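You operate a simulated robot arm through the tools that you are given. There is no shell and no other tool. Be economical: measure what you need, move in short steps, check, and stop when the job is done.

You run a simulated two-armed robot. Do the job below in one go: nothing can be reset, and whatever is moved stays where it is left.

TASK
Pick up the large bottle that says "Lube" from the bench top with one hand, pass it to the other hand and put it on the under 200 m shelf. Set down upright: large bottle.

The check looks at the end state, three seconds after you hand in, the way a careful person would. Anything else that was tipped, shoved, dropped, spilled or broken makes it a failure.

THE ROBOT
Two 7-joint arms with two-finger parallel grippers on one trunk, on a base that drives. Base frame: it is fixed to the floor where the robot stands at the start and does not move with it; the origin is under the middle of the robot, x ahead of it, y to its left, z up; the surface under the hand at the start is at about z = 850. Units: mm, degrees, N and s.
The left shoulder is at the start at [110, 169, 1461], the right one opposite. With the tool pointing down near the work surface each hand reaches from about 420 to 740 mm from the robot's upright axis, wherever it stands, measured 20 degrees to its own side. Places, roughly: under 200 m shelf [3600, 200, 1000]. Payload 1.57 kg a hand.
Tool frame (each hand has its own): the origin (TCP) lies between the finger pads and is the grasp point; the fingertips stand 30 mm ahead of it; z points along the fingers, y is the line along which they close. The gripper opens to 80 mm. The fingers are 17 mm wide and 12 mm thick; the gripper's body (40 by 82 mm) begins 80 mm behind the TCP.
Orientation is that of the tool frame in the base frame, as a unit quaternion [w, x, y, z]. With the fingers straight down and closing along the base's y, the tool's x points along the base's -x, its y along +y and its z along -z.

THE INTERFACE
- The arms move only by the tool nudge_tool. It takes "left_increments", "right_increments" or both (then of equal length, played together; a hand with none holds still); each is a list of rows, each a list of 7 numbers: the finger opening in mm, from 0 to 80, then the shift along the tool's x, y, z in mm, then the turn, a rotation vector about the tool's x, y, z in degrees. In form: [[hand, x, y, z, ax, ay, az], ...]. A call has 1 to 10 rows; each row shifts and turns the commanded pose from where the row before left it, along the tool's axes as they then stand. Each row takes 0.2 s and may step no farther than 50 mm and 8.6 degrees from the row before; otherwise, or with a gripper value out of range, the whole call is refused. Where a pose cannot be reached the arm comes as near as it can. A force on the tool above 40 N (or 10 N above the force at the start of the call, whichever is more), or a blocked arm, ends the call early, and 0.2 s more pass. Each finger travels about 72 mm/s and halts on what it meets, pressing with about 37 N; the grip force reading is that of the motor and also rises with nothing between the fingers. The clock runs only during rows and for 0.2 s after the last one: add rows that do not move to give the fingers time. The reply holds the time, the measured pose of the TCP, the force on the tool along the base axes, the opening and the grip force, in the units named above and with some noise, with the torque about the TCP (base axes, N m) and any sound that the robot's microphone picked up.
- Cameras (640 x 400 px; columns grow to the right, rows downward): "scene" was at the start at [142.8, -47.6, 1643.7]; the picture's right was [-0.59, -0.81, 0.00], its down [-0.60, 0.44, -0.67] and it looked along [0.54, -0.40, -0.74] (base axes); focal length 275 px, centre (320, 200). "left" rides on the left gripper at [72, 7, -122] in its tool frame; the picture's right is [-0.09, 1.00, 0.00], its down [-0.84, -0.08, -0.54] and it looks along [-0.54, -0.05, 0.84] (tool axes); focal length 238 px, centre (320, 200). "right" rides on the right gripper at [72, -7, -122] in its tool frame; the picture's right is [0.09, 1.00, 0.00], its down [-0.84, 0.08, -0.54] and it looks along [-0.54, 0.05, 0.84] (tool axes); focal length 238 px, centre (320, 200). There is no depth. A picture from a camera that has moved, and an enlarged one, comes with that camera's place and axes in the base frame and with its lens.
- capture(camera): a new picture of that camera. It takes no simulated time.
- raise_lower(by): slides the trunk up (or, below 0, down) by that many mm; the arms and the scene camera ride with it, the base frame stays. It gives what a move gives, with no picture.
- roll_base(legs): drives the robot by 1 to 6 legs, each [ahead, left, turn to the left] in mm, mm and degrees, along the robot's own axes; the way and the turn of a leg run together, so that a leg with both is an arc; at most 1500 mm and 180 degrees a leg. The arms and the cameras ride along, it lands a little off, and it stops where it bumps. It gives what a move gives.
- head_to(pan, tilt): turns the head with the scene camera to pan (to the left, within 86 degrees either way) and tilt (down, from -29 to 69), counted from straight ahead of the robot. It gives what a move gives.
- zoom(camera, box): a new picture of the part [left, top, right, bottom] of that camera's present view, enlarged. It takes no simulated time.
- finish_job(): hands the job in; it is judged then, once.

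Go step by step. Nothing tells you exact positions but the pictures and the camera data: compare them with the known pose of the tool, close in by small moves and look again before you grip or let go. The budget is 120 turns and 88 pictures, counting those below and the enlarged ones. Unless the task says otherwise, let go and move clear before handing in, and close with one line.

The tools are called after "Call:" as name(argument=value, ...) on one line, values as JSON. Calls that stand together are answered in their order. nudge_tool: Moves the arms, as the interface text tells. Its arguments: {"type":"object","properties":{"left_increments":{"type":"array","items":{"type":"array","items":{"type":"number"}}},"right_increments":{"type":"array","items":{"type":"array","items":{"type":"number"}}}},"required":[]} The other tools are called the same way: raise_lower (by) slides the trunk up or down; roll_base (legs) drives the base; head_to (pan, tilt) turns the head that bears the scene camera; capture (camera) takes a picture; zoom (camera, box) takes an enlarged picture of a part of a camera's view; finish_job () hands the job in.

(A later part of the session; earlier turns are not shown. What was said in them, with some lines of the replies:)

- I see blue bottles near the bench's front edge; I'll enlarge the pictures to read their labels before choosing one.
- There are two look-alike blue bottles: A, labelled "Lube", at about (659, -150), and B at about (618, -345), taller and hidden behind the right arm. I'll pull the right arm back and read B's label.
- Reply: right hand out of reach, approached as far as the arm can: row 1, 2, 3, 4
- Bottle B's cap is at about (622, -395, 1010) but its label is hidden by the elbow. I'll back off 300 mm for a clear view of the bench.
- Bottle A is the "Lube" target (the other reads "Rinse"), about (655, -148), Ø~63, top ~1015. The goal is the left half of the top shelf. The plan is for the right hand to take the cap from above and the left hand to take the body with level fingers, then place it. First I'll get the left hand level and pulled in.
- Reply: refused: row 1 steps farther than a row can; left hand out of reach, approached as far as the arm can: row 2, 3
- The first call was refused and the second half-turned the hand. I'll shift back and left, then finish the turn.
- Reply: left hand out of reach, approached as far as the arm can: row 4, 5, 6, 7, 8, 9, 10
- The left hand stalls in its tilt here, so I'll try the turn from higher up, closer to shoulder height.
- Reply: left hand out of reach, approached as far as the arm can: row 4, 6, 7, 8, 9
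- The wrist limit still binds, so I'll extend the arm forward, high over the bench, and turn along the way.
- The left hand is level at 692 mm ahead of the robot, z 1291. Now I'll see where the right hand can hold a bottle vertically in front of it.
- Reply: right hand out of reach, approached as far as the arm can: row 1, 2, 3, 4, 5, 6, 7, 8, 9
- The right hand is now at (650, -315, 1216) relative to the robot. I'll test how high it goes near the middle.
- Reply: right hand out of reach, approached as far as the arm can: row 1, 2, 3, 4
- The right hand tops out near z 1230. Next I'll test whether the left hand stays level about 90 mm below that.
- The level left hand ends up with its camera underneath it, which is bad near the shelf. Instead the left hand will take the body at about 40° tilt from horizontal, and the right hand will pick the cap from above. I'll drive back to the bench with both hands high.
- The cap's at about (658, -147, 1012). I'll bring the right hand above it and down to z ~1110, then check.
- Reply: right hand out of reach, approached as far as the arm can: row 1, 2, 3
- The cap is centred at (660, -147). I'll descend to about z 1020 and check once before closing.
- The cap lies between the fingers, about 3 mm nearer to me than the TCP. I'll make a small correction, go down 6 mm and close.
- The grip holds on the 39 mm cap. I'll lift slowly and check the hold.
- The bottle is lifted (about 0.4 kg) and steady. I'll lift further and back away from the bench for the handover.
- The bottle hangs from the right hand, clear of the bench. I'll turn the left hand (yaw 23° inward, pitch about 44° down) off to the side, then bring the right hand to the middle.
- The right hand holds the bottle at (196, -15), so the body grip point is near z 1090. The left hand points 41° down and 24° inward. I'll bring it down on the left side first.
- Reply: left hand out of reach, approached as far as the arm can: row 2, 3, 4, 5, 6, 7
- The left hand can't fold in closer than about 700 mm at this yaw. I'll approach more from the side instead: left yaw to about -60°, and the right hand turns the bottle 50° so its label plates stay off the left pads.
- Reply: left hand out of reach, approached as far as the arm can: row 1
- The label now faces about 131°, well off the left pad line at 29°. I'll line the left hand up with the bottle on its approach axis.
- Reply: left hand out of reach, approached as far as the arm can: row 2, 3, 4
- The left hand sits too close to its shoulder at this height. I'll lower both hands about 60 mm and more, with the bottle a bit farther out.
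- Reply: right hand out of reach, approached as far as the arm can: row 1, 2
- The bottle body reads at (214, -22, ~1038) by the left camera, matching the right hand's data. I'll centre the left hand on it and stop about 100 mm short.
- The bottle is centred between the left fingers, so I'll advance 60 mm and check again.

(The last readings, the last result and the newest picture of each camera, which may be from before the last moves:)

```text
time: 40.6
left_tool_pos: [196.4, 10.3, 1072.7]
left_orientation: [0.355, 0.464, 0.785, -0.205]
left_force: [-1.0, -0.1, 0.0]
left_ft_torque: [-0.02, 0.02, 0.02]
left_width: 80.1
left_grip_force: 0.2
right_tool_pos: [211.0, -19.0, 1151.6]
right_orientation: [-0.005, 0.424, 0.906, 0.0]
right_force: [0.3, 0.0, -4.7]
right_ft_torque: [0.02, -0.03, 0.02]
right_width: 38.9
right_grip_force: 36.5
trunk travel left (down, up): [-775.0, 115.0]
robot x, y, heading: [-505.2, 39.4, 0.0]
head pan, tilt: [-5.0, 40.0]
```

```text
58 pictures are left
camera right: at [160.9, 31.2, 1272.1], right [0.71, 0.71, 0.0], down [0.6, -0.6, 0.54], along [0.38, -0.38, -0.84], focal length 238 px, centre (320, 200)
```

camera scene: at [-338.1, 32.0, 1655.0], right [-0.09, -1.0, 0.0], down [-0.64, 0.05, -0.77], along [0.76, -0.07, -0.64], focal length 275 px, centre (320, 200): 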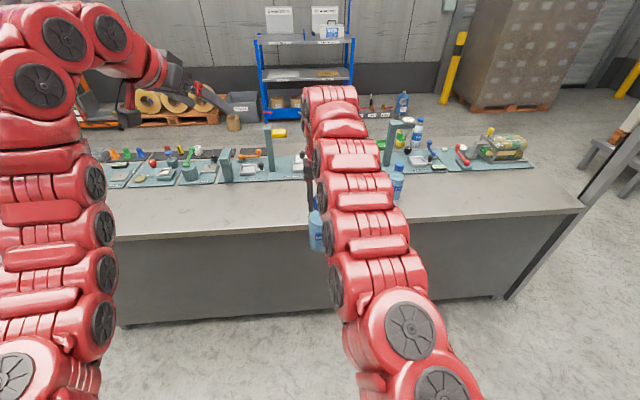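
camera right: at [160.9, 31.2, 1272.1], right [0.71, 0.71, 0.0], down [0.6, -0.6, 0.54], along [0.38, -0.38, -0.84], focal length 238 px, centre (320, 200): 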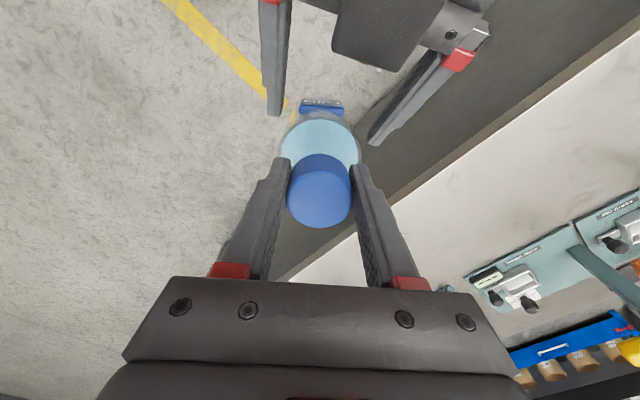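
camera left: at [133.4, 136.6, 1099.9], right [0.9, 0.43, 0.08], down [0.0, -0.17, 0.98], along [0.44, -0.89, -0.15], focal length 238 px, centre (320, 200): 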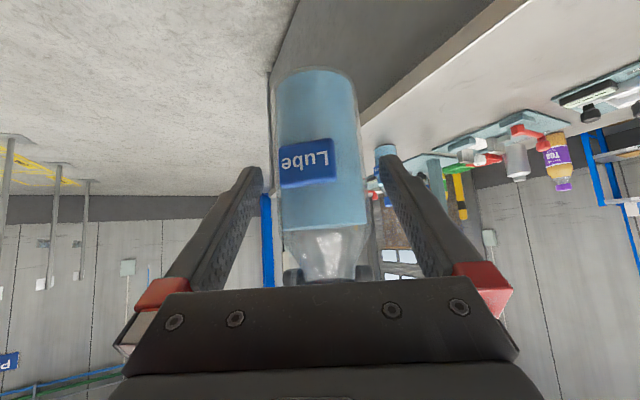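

The bottle is centred with equal gaps on both sides. I'll advance the last 43 mm.

Call:
nudge_tool(left_increments=[[80, 0, 0, 15, 0, 0, 0], [80, 0, 0, 15, 0, 0, 0], [80, 0, 0, 13, 0, 0, 0], [80, 0, 0, 0, 0, 0, 0]])

Call:
capture(camera="left")

Call:
capture(camera="right")

```text
time: 41.6
left_tool_pos: [209.6, -18.0, 1044.3]
left_orientation: [0.356, 0.464, 0.785, -0.205]
left_force: [0.2, 0.6, -0.8]
left_ft_torque: [-0.01, 0.0, -0.02]
left_width: 79.9
left_grip_force: 0.1
right_tool_pos: [210.9, -20.2, 1151.2]
right_orientation: [-0.004, 0.424, 0.906, 0.001]
right_force: [0.9, -0.5, -4.8]
right_ft_torque: [0.03, 0.02, -0.01]
right_width: 39.2
right_grip_force: 36.4
trunk travel left (down, up): [-775.0, 115.0]
robot x, y, heading: [-503.0, 43.0, 0.2]
head pan, tilt: [-5.0, 40.0]
```

```text
57 pictures are left
camera left: at [148.8, 108.4, 1071.9], right [0.9, 0.43, 0.08], down [0.0, -0.17, 0.98], along [0.44, -0.89, -0.15], focal length 238 px, centre (320, 200)
```

left: 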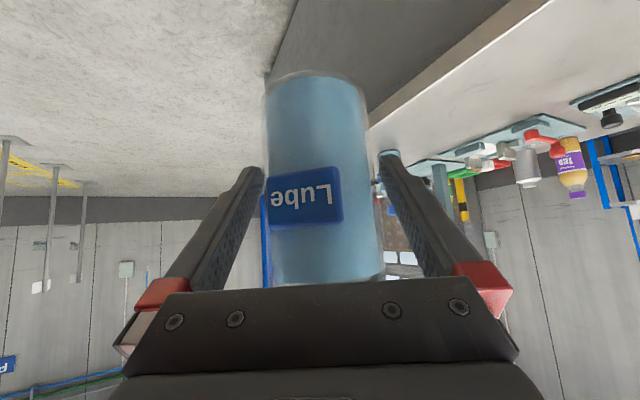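

```text
56 pictures are left
camera right: at [160.9, 31.1, 1272.1], right [0.71, 0.71, 0.0], down [0.6, -0.6, 0.54], along [0.38, -0.38, -0.84], focal length 238 px, centre (320, 200)
```

right: 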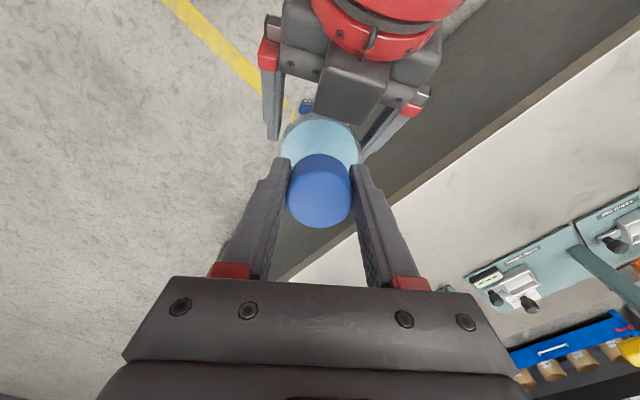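

The left fingers straddle the body with the label clear of both pads. Closing the left hand.

Call:
nudge_tool(left_increments=[[68, 0, 0, 0, 0, 0, 0], [60, 0, 0, 0, 0, 0, 0], [50, 0, 0, 0, 0, 0, 0], [45, 0, 0, 0, 0, 0, 0], [45, 0, 0, 0, 0, 0, 0]])

Call:
capture(camera="left")

```text
time: 42.9
left_tool_pos: [210.3, -17.0, 1044.7]
left_orientation: [0.355, 0.464, 0.785, -0.205]
left_force: [-0.8, -1.8, 0.8]
left_ft_torque: [0.0, -0.16, 0.12]
left_width: 66.8
left_grip_force: 37.0
right_tool_pos: [211.3, -19.1, 1150.0]
right_orientation: [-0.003, 0.425, 0.905, 0.001]
right_force: [2.4, 1.2, -4.0]
right_ft_torque: [0.13, -0.06, -0.12]
right_width: 38.7
right_grip_force: 36.6
trunk travel left (down, up): [-775.0, 115.0]
robot x, y, heading: [-505.2, 37.1, 0.1]
head pan, tilt: [-5.0, 40.0]
```

```text
55 pictures are left
camera left: at [148.8, 108.3, 1072.0], right [0.9, 0.43, 0.08], down [0.0, -0.17, 0.98], along [0.44, -0.89, -0.15], focal length 238 px, centre (320, 200)
```

left: 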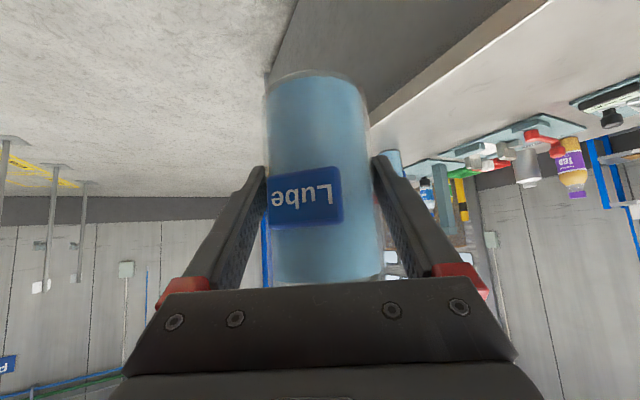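

The left hand has it at 66.8 mm with 37 N. Now I'll open the right hand and lift it clear.

Call:
nudge_tool(right_increments=[[50, 0, 0, 0, 0, 0, 0], [65, 0, 0, 0, 0, 0, 0], [70, 0, 0, 0, 0, 0, 0], [70, 0, 0, 0, 0, 0, 0], [70, 0, 0, -20, 0, 0, 0], [70, 0, 0, -25, 0, 0, 0], [70, 0, 0, -25, 0, 0, 0]])

Call:
capture(camera="right")

```text
time: 44.5
left_tool_pos: [210.9, -16.9, 1045.1]
left_orientation: [0.356, 0.464, 0.785, -0.204]
left_force: [0.0, 0.4, 0.0]
left_ft_torque: [0.0, 0.01, -0.01]
left_width: 66.9
left_grip_force: 36.6
right_tool_pos: [198.8, -13.0, 1200.3]
right_orientation: [-0.004, 0.424, 0.906, 0.001]
right_force: [0.1, 1.0, -0.1]
right_ft_torque: [0.01, -0.01, -0.01]
right_width: 69.8
right_grip_force: 0.0
right hand out of reach, approached as far as the arm can: row 6, 7
trunk travel left (down, up): [-775.0, 115.0]
robot x, y, heading: [-501.6, 42.9, 0.3]
head pan, tilt: [-5.0, 40.0]
```

```text
54 pictures are left
camera right: at [148.6, 37.2, 1322.2], right [0.71, 0.71, 0.0], down [0.6, -0.6, 0.54], along [0.38, -0.38, -0.84], focal length 238 px, centre (320, 200)
```

right: 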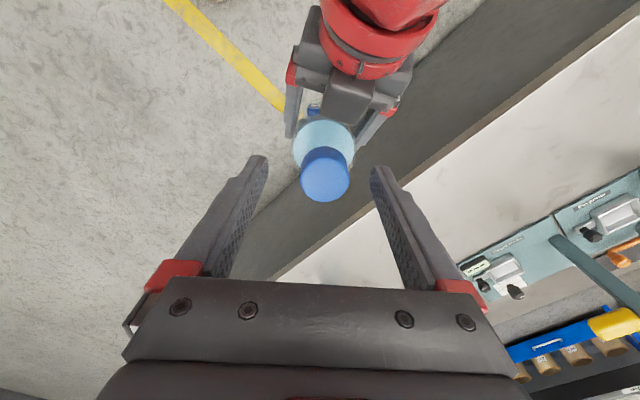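

The right hand is open and above the cap, and the bottle stays in the left hand. I'll move the right hand off to the right and recheck.

Call:
nudge_tool(right_increments=[[70, -30, -25, 0, 0, 0, 0], [70, -30, -25, 0, 0, 0, 0], [70, -30, -25, 0, 0, 0, 0], [70, -30, -25, 0, 0, 0, 0], [70, -30, -25, 0, 0, 0, 0], [70, -30, -25, 0, 0, 0, 0]])

Call:
capture(camera="left")

Call:
capture(camera="scene")

```text
time: 45.9
left_tool_pos: [209.9, -17.1, 1044.9]
left_orientation: [0.356, 0.464, 0.785, -0.204]
left_force: [-0.1, -0.7, 0.2]
left_ft_torque: [0.03, 0.04, 0.02]
left_width: 66.6
left_grip_force: 37.1
right_tool_pos: [199.3, -249.4, 1199.5]
right_orientation: [-0.004, 0.425, 0.905, 0.001]
right_force: [-0.1, -1.3, 0.5]
right_ft_torque: [0.04, 0.01, 0.01]
right_width: 70.1
right_grip_force: 0.1
trunk travel left (down, up): [-775.0, 115.0]
robot x, y, heading: [-503.2, 38.4, 0.0]
head pan, tilt: [-5.0, 40.0]
```

```text
53 pictures are left
camera left: at [148.9, 107.4, 1072.0], right [0.9, 0.43, 0.08], down [0.0, -0.17, 0.98], along [0.44, -0.89, -0.15], focal length 238 px, centre (320, 200)
```

left: 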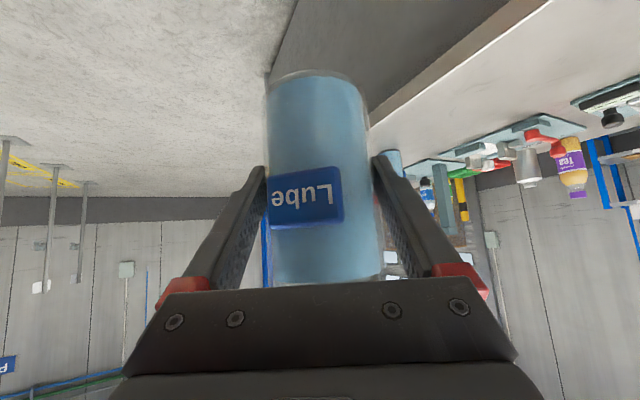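

```text
52 pictures are left
camera scene: at [-337.7, 30.4, 1654.9], right [-0.09, -1.0, 0.0], down [-0.64, 0.06, -0.77], along [0.76, -0.07, -0.64], focal length 275 px, centre (320, 200)
```

scene: 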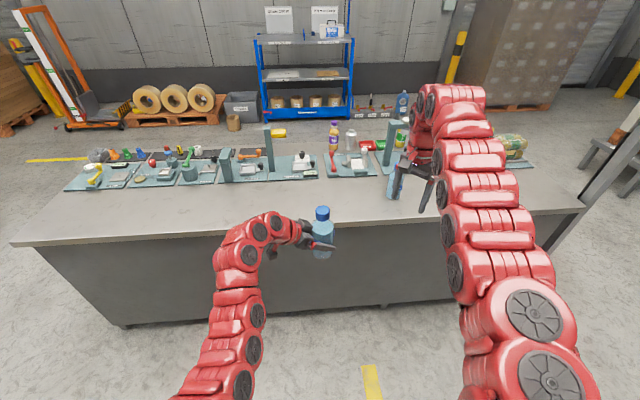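

The handover worked and the bottle hangs upright in the left hand. The way to the shelf goes round the bench's left end (y about 1140), so I'll look there first.

Call:
head_to(pan=65, tilt=28)

Call:
capture(camera="scene")

```text
time: 47.3
left_tool_pos: [210.7, -17.0, 1045.3]
left_orientation: [0.354, 0.465, 0.785, -0.205]
left_force: [0.0, -0.5, -0.1]
left_ft_torque: [0.06, -0.02, 0.0]
left_width: 66.8
left_grip_force: 37.3
right_tool_pos: [199.6, -247.5, 1199.4]
right_orientation: [-0.004, 0.424, 0.906, -0.001]
right_force: [-0.2, -0.2, -0.9]
right_ft_torque: [0.02, -0.02, -0.01]
right_width: 70.2
right_grip_force: 0.1
trunk travel left (down, up): [-775.0, 115.0]
robot x, y, heading: [-503.3, 34.8, -0.0]
head pan, tilt: [65.0, 28.0]
```

```text
51 pictures are left
camera scene: at [-383.9, 121.4, 1673.5], right [0.91, -0.42, 0.0], down [-0.2, -0.43, -0.88], along [0.37, 0.8, -0.47], focal length 275 px, centre (320, 200)
```

scene: 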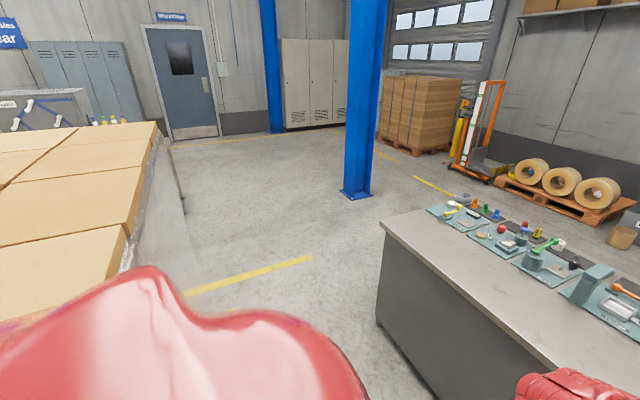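

A box stack stands at x < -600 and y 1100–2000, with the bench end at y ≈ 1130 and a column near y 2900. I'll raise the trunk, move up to x ≈ -100, strafe left to y ≈ 1800 and then go forward.

Call:
raise_lower(by=110)

Call:
roll_base(legs=[[400, 0, 0], [0, 900, 0]])

Call:
capture(camera="scene")

```text
time: 48.7
left_tool_pos: [210.3, -17.3, 1155.0]
left_orientation: [0.355, 0.465, 0.785, -0.206]
left_force: [0.6, 0.3, -4.1]
left_ft_torque: [0.0, 0.0, 0.02]
left_width: 66.8
left_grip_force: 36.6
right_tool_pos: [200.5, -248.5, 1309.8]
right_orientation: [-0.004, 0.424, 0.906, 0.001]
right_force: [0.1, -0.1, -1.1]
right_ft_torque: [-0.02, 0.02, 0.0]
right_width: 70.0
right_grip_force: 0.1
trunk travel left (down, up): [-885.0, 5.0]
robot x, y, heading: [-504.9, 40.5, 0.1]
head pan, tilt: [65.0, 28.0]
```

```text
time: 55.5
left_tool_pos: [610.1, 890.4, 1154.2]
left_orientation: [0.355, 0.465, 0.785, -0.205]
left_force: [-0.8, 0.1, -4.1]
left_ft_torque: [0.01, -0.02, 0.0]
left_width: 66.9
left_grip_force: 37.3
right_tool_pos: [598.6, 658.7, 1309.7]
right_orientation: [-0.004, 0.426, 0.905, 0.001]
right_force: [1.0, -0.2, 0.4]
right_ft_torque: [0.01, 0.05, -0.01]
right_width: 69.8
right_grip_force: 0.1
trunk travel left (down, up): [-885.0, 5.0]
robot x, y, heading: [-104.0, 948.3, -0.1]
head pan, tilt: [65.0, 28.0]
```

```text
50 pictures are left
camera scene: at [16.0, 1028.4, 1783.5], right [0.91, -0.42, 0.0], down [-0.2, -0.42, -0.88], along [0.37, 0.8, -0.47], focal length 275 px, centre (320, 200)
```

scene: 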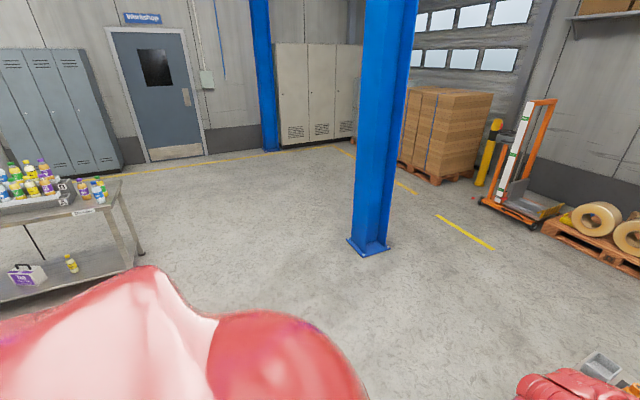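

Clear ahead, with the column at about (1420, 2880) and well off the path. I'll continue left to y ≈ 1800, then drive forward past the bench.

Call:
roll_base(legs=[[0, 850, 0], [1000, 0, 0]])

Call:
head_to(pan=-25, tilt=30)

Call:
capture(camera="scene")

```text
time: 64.8
left_tool_pos: [1611.8, 1726.5, 1156.1]
left_orientation: [0.353, 0.47, 0.782, -0.208]
left_force: [0.7, 1.1, -4.4]
left_ft_torque: [0.02, 0.0, 0.02]
left_width: 67.2
left_grip_force: 37.7
right_tool_pos: [1597.9, 1494.5, 1311.1]
right_orientation: [-0.003, 0.43, 0.903, 0.0]
right_force: [0.0, 0.2, 0.4]
right_ft_torque: [-0.01, -0.02, -0.01]
right_width: 69.8
right_grip_force: 0.1
trunk travel left (down, up): [-885.0, 5.0]
robot x, y, heading: [902.8, 1791.1, -0.6]
head pan, tilt: [65.0, 28.0]
```

```text
time: 66.5
left_tool_pos: [1612.3, 1725.9, 1155.6]
left_orientation: [0.354, 0.469, 0.782, -0.207]
left_force: [-0.7, 0.2, -4.9]
left_ft_torque: [0.06, 0.01, 0.04]
left_width: 67.0
left_grip_force: 37.0
right_tool_pos: [1597.8, 1494.5, 1309.9]
right_orientation: [-0.004, 0.43, 0.903, -0.001]
right_force: [0.4, 0.6, 0.1]
right_ft_torque: [0.01, 0.02, -0.02]
right_width: 70.2
right_grip_force: 0.2
trunk travel left (down, up): [-885.0, 5.0]
robot x, y, heading: [902.3, 1791.2, -0.9]
head pan, tilt: [-25.0, 30.0]
```

```text
49 pictures are left
camera scene: at [1061.7, 1750.7, 1780.3], right [-0.43, -0.9, 0.0], down [-0.45, 0.22, -0.87], along [0.78, -0.37, -0.5], focal length 275 px, centre (320, 200)
```

scene: 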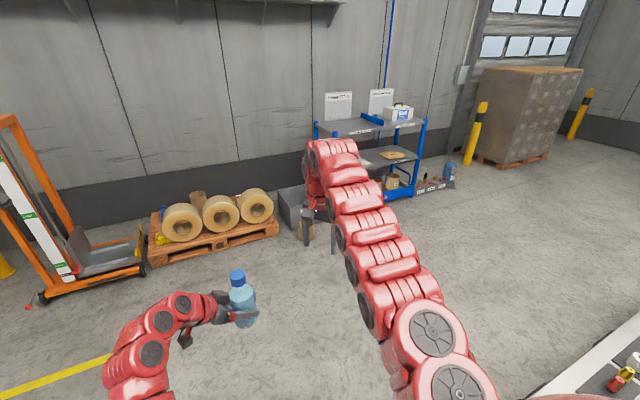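

The floor behind the bench (back edge x ≈ 1160) is clear. I'll go forward to x ≈ 1850, then strafe right to face the shelf.

Call:
roll_base(legs=[[950, 0, 1], [0, -1480, 0]])

Call:
head_to(pan=0, tilt=25)

Call:
capture(camera="scene")

```text
time: 78.4
left_tool_pos: [2576.7, 257.3, 1154.6]
left_orientation: [0.356, 0.463, 0.786, -0.204]
left_force: [0.1, 0.1, -3.7]
left_ft_torque: [0.06, -0.01, 0.01]
left_width: 66.8
left_grip_force: 36.9
right_tool_pos: [2567.2, 26.9, 1309.0]
right_orientation: [-0.004, 0.423, 0.906, 0.0]
right_force: [-0.2, 0.6, 1.0]
right_ft_torque: [-0.04, -0.03, 0.01]
right_width: 70.1
right_grip_force: 0.1
trunk travel left (down, up): [-885.0, 5.0]
robot x, y, heading: [1868.0, 311.0, 0.5]
head pan, tilt: [-25.0, 30.0]
```

```text
time: 79.3
left_tool_pos: [2577.9, 257.8, 1154.8]
left_orientation: [0.356, 0.462, 0.786, -0.204]
left_force: [0.1, 0.1, -3.1]
left_ft_torque: [0.02, -0.02, -0.02]
left_width: 66.7
left_grip_force: 37.0
right_tool_pos: [2566.2, 26.5, 1310.6]
right_orientation: [-0.005, 0.423, 0.906, 0.0]
right_force: [-0.3, 0.2, 0.0]
right_ft_torque: [0.05, -0.01, -0.01]
right_width: 70.2
right_grip_force: 0.0
trunk travel left (down, up): [-885.0, 5.0]
robot x, y, heading: [1861.9, 309.5, 0.3]
head pan, tilt: [0.0, 25.0]
```

```text
48 pictures are left
camera scene: at [2036.4, 310.7, 1788.2], right [0.0, -1.0, 0.0], down [-0.42, 0.0, -0.91], along [0.91, 0.0, -0.42], focal length 275 px, centre (320, 200)
```

scene: 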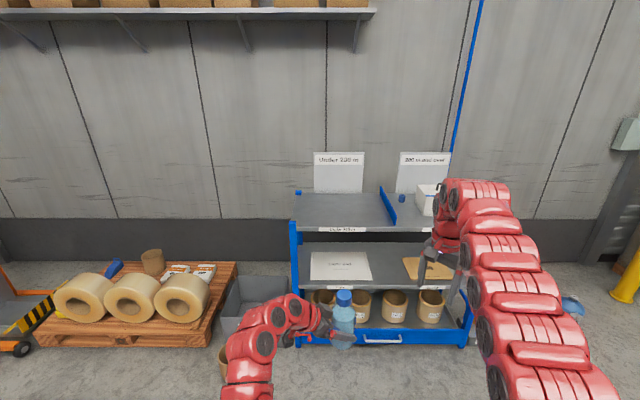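

I'm now facing the shelf, with the "Under 200 m" section on the left of the divider. I'll enlarge it for measurements.

Call:
zoom(camera="scene", box=[280, 140, 460, 252])

```text
3.56 times, centred on (370, 196) of scene
camera zoom: at [2036.4, 310.7, 1788.2], right [0.0, -1.0, 0.0], down [-0.42, 0.0, -0.91], along [0.91, 0.0, -0.42], focal length 979 px, centre (142, 214)
```

zoom: 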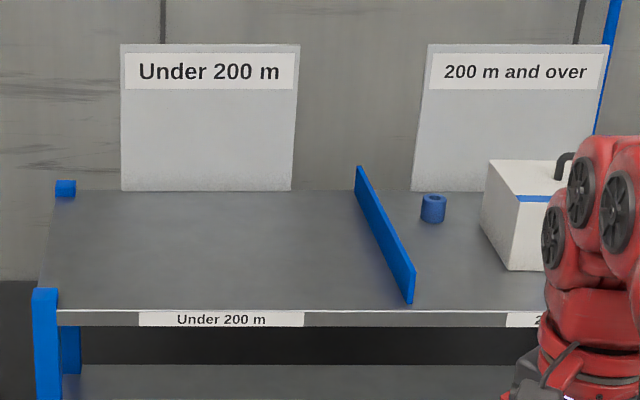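

Shelf estimate: front edge x ≈ 3366, surface z ≈ 1000, section y from -115 to 445. First I'll tuck the right hand back so it stays off the shelf, then go to y ≈ 230.

Call:
nudge_tool(right_increments=[[60, -5.6, -41, 0, 0, 0, 0], [60, -5.6, -41, 0, 0, 0, 0], [60, -5.6, -41, 0, 0, 0, 0], [60, -5.6, -41, 0, 0, 0, 0], [60, -5.6, -41, 0, 0, 0, 0], [60, -5.6, -41, 0, 0, 0, 0], [60, -5.6, -41, 0, 0, 0, 0], [60, -5.6, -41, 0, 0, 0, 0], [60, -5.6, -41, 0, 0, 0, 0]])

Call:
roll_base(legs=[[550, -75, 0]])

Call:
capture(camera="scene")

Call:
capture(camera="left")

```text
time: 81.3
left_tool_pos: [2575.3, 256.3, 1156.0]
left_orientation: [0.356, 0.462, 0.787, -0.203]
left_force: [-0.9, -0.4, -3.5]
left_ft_torque: [0.05, -0.01, 0.01]
left_width: 66.9
left_grip_force: 36.8
right_tool_pos: [2317.9, -251.3, 1306.9]
right_orientation: [-0.004, 0.422, 0.907, 0.001]
right_force: [-0.4, -0.5, 0.5]
right_ft_torque: [0.01, 0.0, 0.0]
right_width: 59.9
right_grip_force: 0.1
right hand out of reach, approached as far as the arm can: row 6
trunk travel left (down, up): [-885.0, 5.0]
robot x, y, heading: [1863.7, 310.8, 0.5]
head pan, tilt: [0.0, 25.0]
```

```text
time: 84.5
left_tool_pos: [3132.6, 185.5, 1155.8]
left_orientation: [0.356, 0.463, 0.786, -0.205]
left_force: [-0.3, 0.3, -4.5]
left_ft_torque: [0.04, 0.01, 0.02]
left_width: 66.7
left_grip_force: 36.9
right_tool_pos: [2872.7, -322.1, 1306.3]
right_orientation: [-0.004, 0.423, 0.906, 0.001]
right_force: [-1.3, -0.3, 0.8]
right_ft_torque: [0.0, -0.01, 0.03]
right_width: 59.7
right_grip_force: 0.1
trunk travel left (down, up): [-885.0, 5.0]
robot x, y, heading: [2422.6, 238.9, 0.3]
head pan, tilt: [0.0, 25.0]
```

```text
46 pictures are left
camera scene: at [2591.2, 238.8, 1788.4], right [0.01, -1.0, 0.0], down [-0.42, 0.0, -0.91], along [0.91, 0.01, -0.42], focal length 275 px, centre (320, 200)
```

scene: 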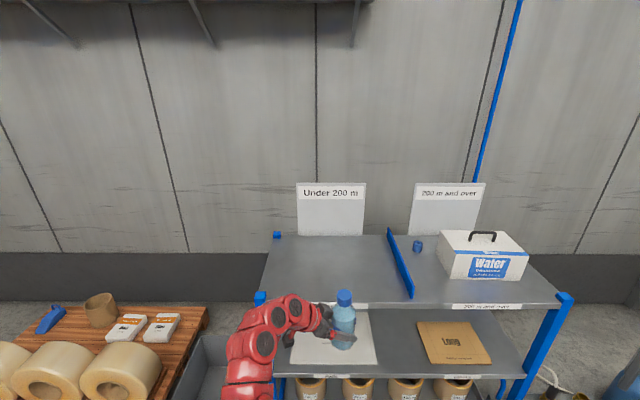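

```text
45 pictures are left
camera left: at [3070.5, 310.0, 1182.3], right [0.9, 0.43, 0.08], down [0.0, -0.17, 0.98], along [0.44, -0.88, -0.15], focal length 238 px, centre (320, 200)
```

left: 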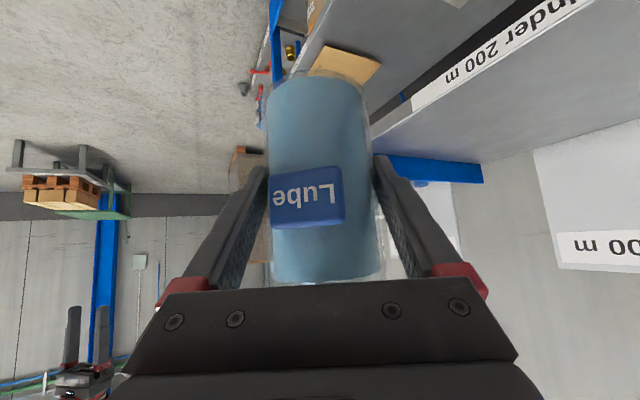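

Both views agree on shelf z ≈ 1005 and front x ≈ 3350. I'll drive ahead so the bottle is about 130 mm inside the edge, still about 85 mm above it.

Call:
roll_base(legs=[[350, 0, 0]])

Call:
head_to(pan=0, tilt=42)

Call:
capture(camera="scene")

Call:
capture(camera="left")

```text
time: 86.8
left_tool_pos: [3483.9, 190.9, 1154.2]
left_orientation: [0.356, 0.461, 0.787, -0.203]
left_force: [-0.2, -0.6, -5.1]
left_ft_torque: [0.0, -0.01, 0.02]
left_width: 66.8
left_grip_force: 36.7
right_tool_pos: [3228.0, -316.9, 1307.6]
right_orientation: [-0.003, 0.421, 0.907, 0.0]
right_force: [-0.1, 0.6, -0.1]
right_ft_torque: [0.02, 0.01, 0.0]
right_width: 60.0
right_grip_force: 0.0
trunk travel left (down, up): [-885.0, 5.0]
robot x, y, heading: [2772.1, 243.2, 0.9]
head pan, tilt: [0.0, 25.0]
```

```text
time: 87.6
left_tool_pos: [3486.7, 191.6, 1152.8]
left_orientation: [0.355, 0.461, 0.788, -0.203]
left_force: [0.0, -0.1, -5.2]
left_ft_torque: [-0.01, 0.02, 0.0]
left_width: 67.0
left_grip_force: 36.9
right_tool_pos: [3228.6, -316.7, 1305.5]
right_orientation: [-0.004, 0.421, 0.907, 0.0]
right_force: [0.6, 0.4, -0.4]
right_ft_torque: [0.03, 0.01, -0.03]
right_width: 60.1
right_grip_force: 0.1
trunk travel left (down, up): [-885.0, 5.0]
robot x, y, heading: [2771.2, 240.8, 0.6]
head pan, tilt: [0.0, 42.0]
```

```text
44 pictures are left
camera scene: at [2936.7, 242.3, 1762.0], right [0.01, -1.0, 0.0], down [-0.67, -0.01, -0.74], along [0.74, 0.01, -0.67], focal length 275 px, centre (320, 200)
```

scene: 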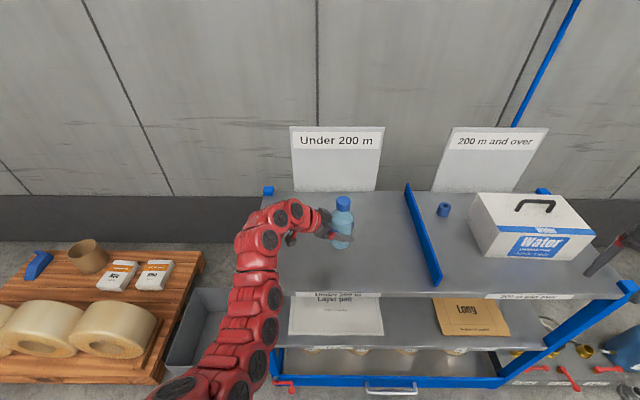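

```text
43 pictures are left
camera left: at [3423.2, 316.3, 1181.2], right [0.9, 0.44, 0.08], down [0.0, -0.17, 0.98], along [0.44, -0.88, -0.16], focal length 238 px, centre (320, 200)
```

left: 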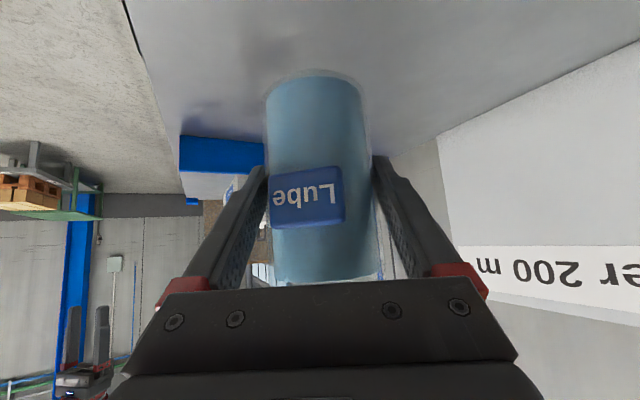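

The bottle is over the "Under 200 m" section at about (3486, 191), with the left forearm well above the shelf edge. I'll lower with the trunk by 65 mm, then look.

Call:
raise_lower(by=-65)

Call:
capture(camera="scene")

Call:
capture(camera="left")

```text
time: 88.6
left_tool_pos: [3485.8, 191.8, 1088.1]
left_orientation: [0.355, 0.46, 0.788, -0.203]
left_force: [0.1, 1.0, -4.5]
left_ft_torque: [0.02, -0.01, -0.03]
left_width: 66.8
left_grip_force: 37.2
right_tool_pos: [3228.0, -316.3, 1241.3]
right_orientation: [-0.004, 0.421, 0.907, 0.0]
right_force: [-0.3, 0.1, 0.2]
right_ft_torque: [0.04, 0.03, -0.01]
right_width: 60.0
right_grip_force: 0.0
trunk travel left (down, up): [-820.0, 70.0]
robot x, y, heading: [2772.0, 236.5, 0.8]
head pan, tilt: [0.0, 42.0]
```

```text
42 pictures are left
camera scene: at [2935.6, 242.4, 1697.0], right [0.01, -1.0, 0.0], down [-0.67, -0.01, -0.74], along [0.74, 0.01, -0.67], focal length 275 px, centre (320, 200)
```

scene: 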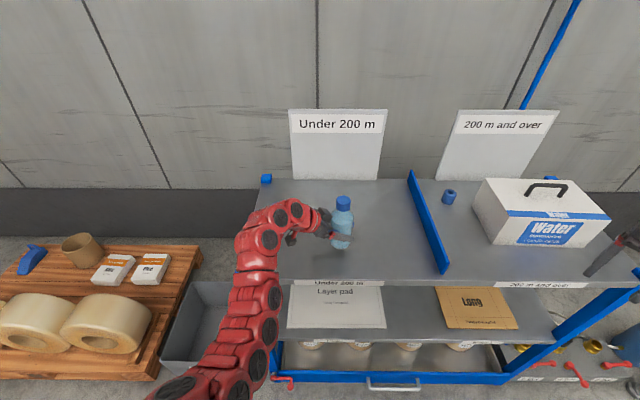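

```text
41 pictures are left
camera left: at [3422.6, 316.4, 1116.8], right [0.9, 0.44, 0.08], down [0.0, -0.17, 0.98], along [0.44, -0.88, -0.16], focal length 238 px, centre (320, 200)
```

left: 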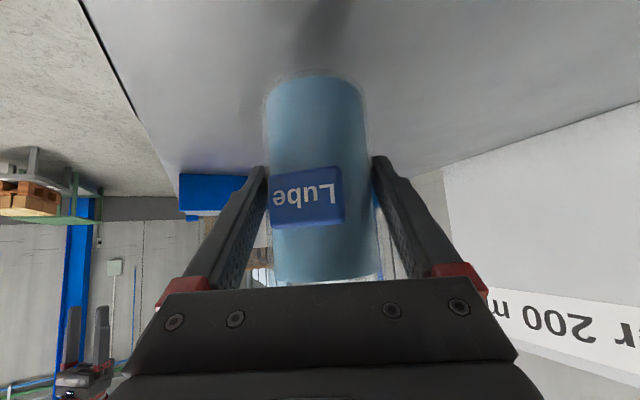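

The bottle bottom should be about 20–25 mm above the shelf. I'll lower in small steps and watch the force.

Call:
raise_lower(by=-12)

Call:
zoom(camera="scene", box=[250, 170, 410, 270])

Call:
capture(camera="left")

```text
time: 89.2
left_tool_pos: [3485.9, 191.3, 1076.9]
left_orientation: [0.356, 0.46, 0.788, -0.203]
left_force: [-0.5, 0.0, -4.0]
left_ft_torque: [0.05, -0.02, 0.03]
left_width: 66.8
left_grip_force: 37.0
right_tool_pos: [3228.7, -317.2, 1230.4]
right_orientation: [-0.004, 0.421, 0.907, 0.0]
right_force: [0.6, 0.5, -0.1]
right_ft_torque: [0.03, -0.01, 0.01]
right_width: 59.7
right_grip_force: 0.1
trunk travel left (down, up): [-808.0, 82.0]
robot x, y, heading: [2775.4, 238.0, 0.6]
head pan, tilt: [0.0, 42.0]
```

```text
4.00 times, centred on (330, 220) of scene
camera zoom: at [2935.8, 242.4, 1685.0], right [0.01, -1.0, 0.0], down [-0.67, -0.01, -0.74], along [0.74, 0.01, -0.67], focal length 1102 px, centre (280, 120)
```

zoom: 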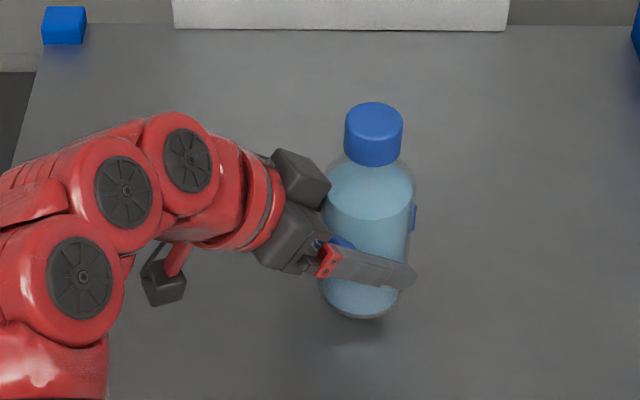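

```text
39 pictures are left
camera left: at [3422.7, 316.3, 1104.7], right [0.9, 0.44, 0.08], down [0.0, -0.17, 0.98], along [0.44, -0.88, -0.16], focal length 238 px, centre (320, 200)
```

left: 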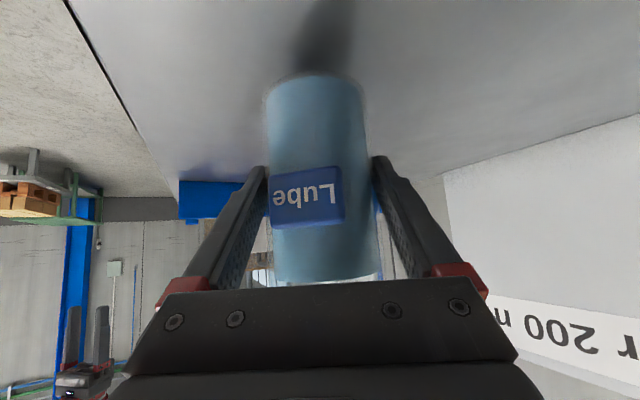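

It's still above the surface and the force is unchanged. Lowering another 6 mm, then 4 mm.

Call:
raise_lower(by=-6)

Call:
raise_lower(by=-4)

Call:
zoom(camera="scene", box=[250, 170, 410, 270])

```text
time: 89.8
left_tool_pos: [3485.6, 192.1, 1072.0]
left_orientation: [0.355, 0.461, 0.788, -0.203]
left_force: [0.0, 0.5, -3.9]
left_ft_torque: [0.03, 0.04, 0.0]
left_width: 66.7
left_grip_force: 37.1
right_tool_pos: [3229.2, -317.3, 1224.0]
right_orientation: [-0.004, 0.421, 0.907, 0.001]
right_force: [0.0, -0.1, 0.0]
right_ft_torque: [-0.02, -0.01, -0.03]
right_width: 59.9
right_grip_force: 0.0
trunk travel left (down, up): [-802.0, 88.0]
robot x, y, heading: [2770.6, 243.7, 0.6]
head pan, tilt: [0.0, 42.0]
```

```text
time: 90.3
left_tool_pos: [3486.0, 191.6, 1066.9]
left_orientation: [0.354, 0.462, 0.787, -0.204]
left_force: [-0.1, 0.1, -4.4]
left_ft_torque: [0.04, 0.02, -0.02]
left_width: 66.7
left_grip_force: 37.3
right_tool_pos: [3229.8, -316.6, 1219.6]
right_orientation: [-0.003, 0.421, 0.907, 0.001]
right_force: [-0.5, -0.1, -0.1]
right_ft_torque: [-0.03, -0.01, 0.0]
right_width: 60.1
right_grip_force: 0.0
trunk travel left (down, up): [-798.0, 92.0]
robot x, y, heading: [2772.4, 244.3, 0.7]
head pan, tilt: [0.0, 42.0]
```

```text
4.00 times, centred on (330, 220) of scene
camera zoom: at [2935.9, 242.3, 1675.0], right [0.01, -1.0, 0.0], down [-0.67, -0.01, -0.74], along [0.74, 0.01, -0.67], focal length 1102 px, centre (280, 120)
```

zoom: 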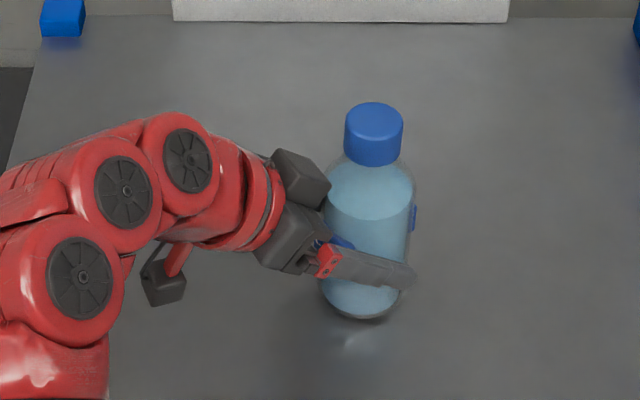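

Bottom is at about z 1004 and still floating. I'll go on in 3 mm steps until the force shows contact.

Call:
raise_lower(by=-3)

Call:
raise_lower(by=-2)

```text
time: 90.8
left_tool_pos: [3486.1, 192.1, 1064.5]
left_orientation: [0.355, 0.461, 0.787, -0.204]
left_force: [0.6, 0.2, -4.6]
left_ft_torque: [0.03, 0.04, -0.01]
left_width: 66.9
left_grip_force: 36.4
right_tool_pos: [3229.3, -316.9, 1216.7]
right_orientation: [-0.003, 0.422, 0.906, 0.001]
right_force: [-0.2, 0.1, -0.4]
right_ft_torque: [-0.02, -0.02, -0.01]
right_width: 59.6
right_grip_force: 0.0
trunk travel left (down, up): [-795.0, 95.0]
robot x, y, heading: [2770.5, 237.1, 0.6]
head pan, tilt: [0.0, 42.0]
```

```text
time: 91.4
left_tool_pos: [3484.8, 191.9, 1063.6]
left_orientation: [0.356, 0.46, 0.788, -0.203]
left_force: [0.1, -0.5, -1.7]
left_ft_torque: [-0.03, -0.06, 0.0]
left_width: 66.8
left_grip_force: 37.4
right_tool_pos: [3227.8, -316.6, 1214.1]
right_orientation: [-0.003, 0.421, 0.907, 0.001]
right_force: [0.3, -0.2, 0.1]
right_ft_torque: [-0.01, -0.01, 0.01]
right_width: 60.0
right_grip_force: 0.0
trunk travel left (down, up): [-793.0, 97.0]
robot x, y, heading: [2770.9, 244.2, 0.5]
head pan, tilt: [0.0, 42.0]
```

The force rose to -1.7 N, so the bottle is touching. One more millimetre to seat it.

Call:
raise_lower(by=-1)

Call:
capture(camera="left")

```text
time: 91.9
left_tool_pos: [3486.0, 191.3, 1063.1]
left_orientation: [0.357, 0.46, 0.787, -0.203]
left_force: [1.9, 0.9, 2.9]
left_ft_torque: [-0.19, -0.23, 0.03]
left_width: 66.6
left_grip_force: 36.6
right_tool_pos: [3227.6, -315.8, 1214.3]
right_orientation: [-0.004, 0.422, 0.907, 0.001]
right_force: [1.4, 0.1, -0.1]
right_ft_torque: [-0.03, 0.02, -0.01]
right_width: 60.2
right_grip_force: 0.1
trunk travel left (down, up): [-792.0, 98.0]
robot x, y, heading: [2770.0, 241.2, 0.5]
head pan, tilt: [0.0, 42.0]
```

```text
37 pictures are left
camera left: at [3422.3, 316.3, 1089.7], right [0.9, 0.44, 0.08], down [0.0, -0.17, 0.98], along [0.45, -0.88, -0.15], focal length 238 px, centre (320, 200)
```

left: 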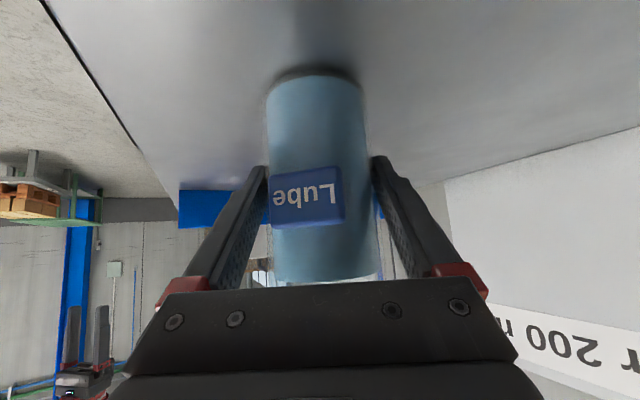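

The bottle is seated (+2.9 N). I'll open the left hand gradually.

Call:
nudge_tool(left_increments=[[66, 0, 0, 0, 0, 0, 0], [68, 0, 0, 0, 0, 0, 0], [71, 0, 0, 0, 0, 0, 0], [75, 0, 0, 0, 0, 0, 0], [80, 0, 0, 0, 0, 0, 0], [80, 0, 0, 0, 0, 0, 0], [80, 0, 0, 0, 0, 0, 0]])

Call:
capture(camera="left")

Call:
zoom(camera="scene", box=[250, 160, 410, 260])

```text
time: 93.5
left_tool_pos: [3484.3, 191.5, 1062.1]
left_orientation: [0.356, 0.46, 0.787, -0.203]
left_force: [0.0, 0.2, 0.0]
left_ft_torque: [-0.02, 0.0, 0.0]
left_width: 80.0
left_grip_force: 0.0
right_tool_pos: [3228.5, -317.7, 1213.8]
right_orientation: [-0.003, 0.421, 0.907, 0.001]
right_force: [-0.8, -1.0, 0.0]
right_ft_torque: [0.0, 0.02, 0.03]
right_width: 60.1
right_grip_force: 0.1
trunk travel left (down, up): [-792.0, 98.0]
robot x, y, heading: [2774.7, 241.9, 0.5]
head pan, tilt: [0.0, 42.0]
```

```text
36 pictures are left
camera left: at [3422.1, 316.3, 1089.1], right [0.9, 0.44, 0.08], down [0.0, -0.17, 0.98], along [0.44, -0.88, -0.16], focal length 238 px, centre (320, 200)
```

left: 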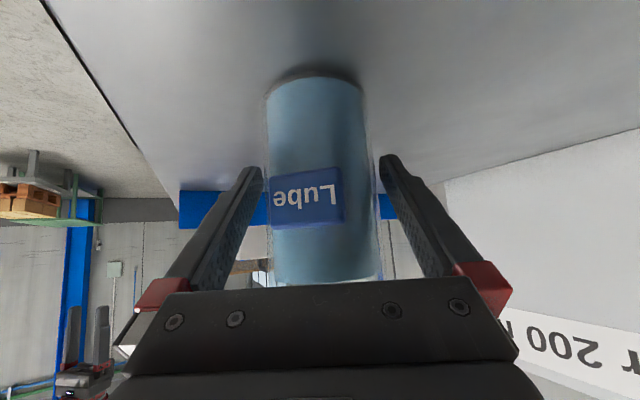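

```text
4.00 times, centred on (330, 210) of scene
camera zoom: at [2934.9, 242.4, 1669.1], right [0.01, -1.0, 0.0], down [-0.67, -0.01, -0.74], along [0.74, 0.01, -0.67], focal length 1102 px, centre (280, 160)
```

zoom: 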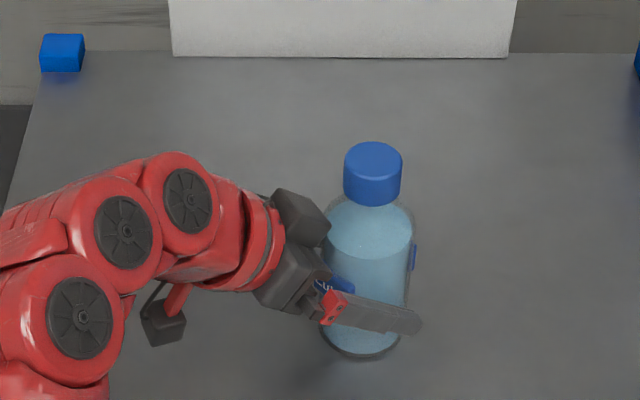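

The bottle stands free with a gap on both sides. I'll back the left hand straight out along its own axis.

Call:
nudge_tool(left_increments=[[80, 0, 0, -8, 0, 0, 0], [80, 0, 0, -12, 0, 0, 0], [80, 0, 0, -20, 0, 0, 0], [80, 0, 0, -20, 0, 0, 0], [80, 0, 0, -20, 0, 0, 0], [80, 0, 0, -20, 0, 0, 0]])

Call:
capture(camera="left")

```text
time: 94.9
left_tool_pos: [3446.8, 257.1, 1128.2]
left_orientation: [0.357, 0.46, 0.787, -0.202]
left_force: [-0.4, -1.2, 0.2]
left_ft_torque: [0.04, 0.01, -0.01]
left_width: 80.0
left_grip_force: 0.0
right_tool_pos: [3228.7, -316.7, 1214.8]
right_orientation: [-0.004, 0.421, 0.907, 0.0]
right_force: [0.7, 0.5, -0.3]
right_ft_torque: [-0.02, -0.03, 0.01]
right_width: 60.0
right_grip_force: 0.2
trunk travel left (down, up): [-792.0, 98.0]
robot x, y, heading: [2770.3, 237.2, 0.8]
head pan, tilt: [0.0, 42.0]
```

```text
34 pictures are left
camera left: at [3384.8, 381.7, 1155.4], right [0.9, 0.44, 0.08], down [0.0, -0.17, 0.98], along [0.45, -0.88, -0.15], focal length 238 px, centre (320, 200)
```

left: 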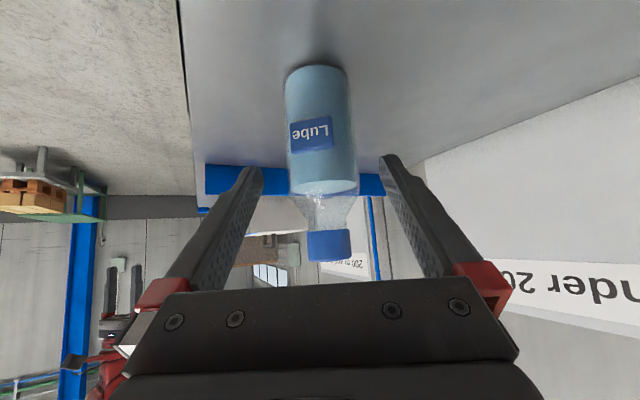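

The bottle stands upright and the hand is clear of it. I'll back the base away and take a final look.

Call:
roll_base(legs=[[-400, 0, 0]])

Call:
head_to(pan=-3, tilt=32)

Call:
capture(camera="scene")

```text
time: 97.3
left_tool_pos: [3050.6, 251.9, 1127.1]
left_orientation: [0.356, 0.46, 0.788, -0.203]
left_force: [0.0, -0.8, -0.2]
left_ft_torque: [0.01, -0.02, -0.03]
left_width: 80.1
left_grip_force: 0.0
right_tool_pos: [2832.3, -320.7, 1212.5]
right_orientation: [-0.004, 0.42, 0.907, 0.0]
right_force: [-0.7, 0.8, 0.3]
right_ft_torque: [-0.01, 0.0, -0.01]
right_width: 59.9
right_grip_force: 0.1
trunk travel left (down, up): [-792.0, 98.0]
robot x, y, heading: [2371.1, 240.4, 0.6]
head pan, tilt: [0.0, 42.0]
```

```text
time: 98.1
left_tool_pos: [3049.7, 252.7, 1127.9]
left_orientation: [0.356, 0.46, 0.787, -0.203]
left_force: [-0.2, 0.4, 0.1]
left_ft_torque: [-0.01, 0.0, 0.04]
left_width: 79.9
left_grip_force: 0.1
right_tool_pos: [2830.3, -319.8, 1214.2]
right_orientation: [-0.004, 0.42, 0.907, 0.001]
right_force: [-0.6, 0.3, -0.1]
right_ft_torque: [0.0, -0.02, 0.0]
right_width: 60.1
right_grip_force: 0.1
trunk travel left (down, up): [-792.0, 98.0]
robot x, y, heading: [2371.2, 240.6, 0.7]
head pan, tilt: [-3.0, 32.0]
```

```text
33 pictures are left
camera scene: at [2542.8, 233.5, 1684.3], right [-0.04, -1.0, 0.0], down [-0.53, 0.02, -0.85], along [0.85, -0.03, -0.53], focal length 275 px, centre (320, 200)
```

scene: 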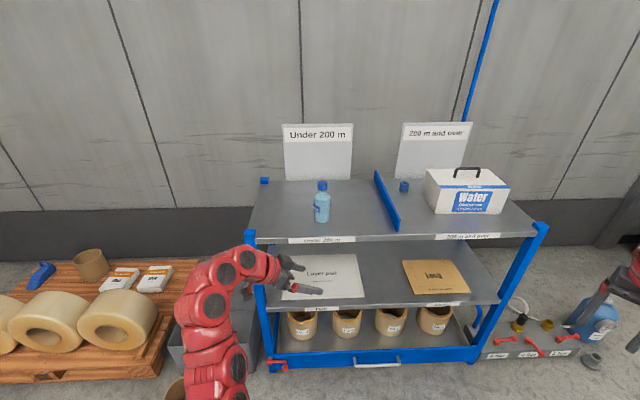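

The Lube bottle stands upright on the "Under 200 m" part of the top shelf. Both hands are clear and nothing else looks moved, so I'm handing in.

Call:
finish_job()

```text
The job is handed in.
```

The large "Lube" bottle went from the right hand to the left and now stands upright on the under 200 m shelf; the job is handed in.
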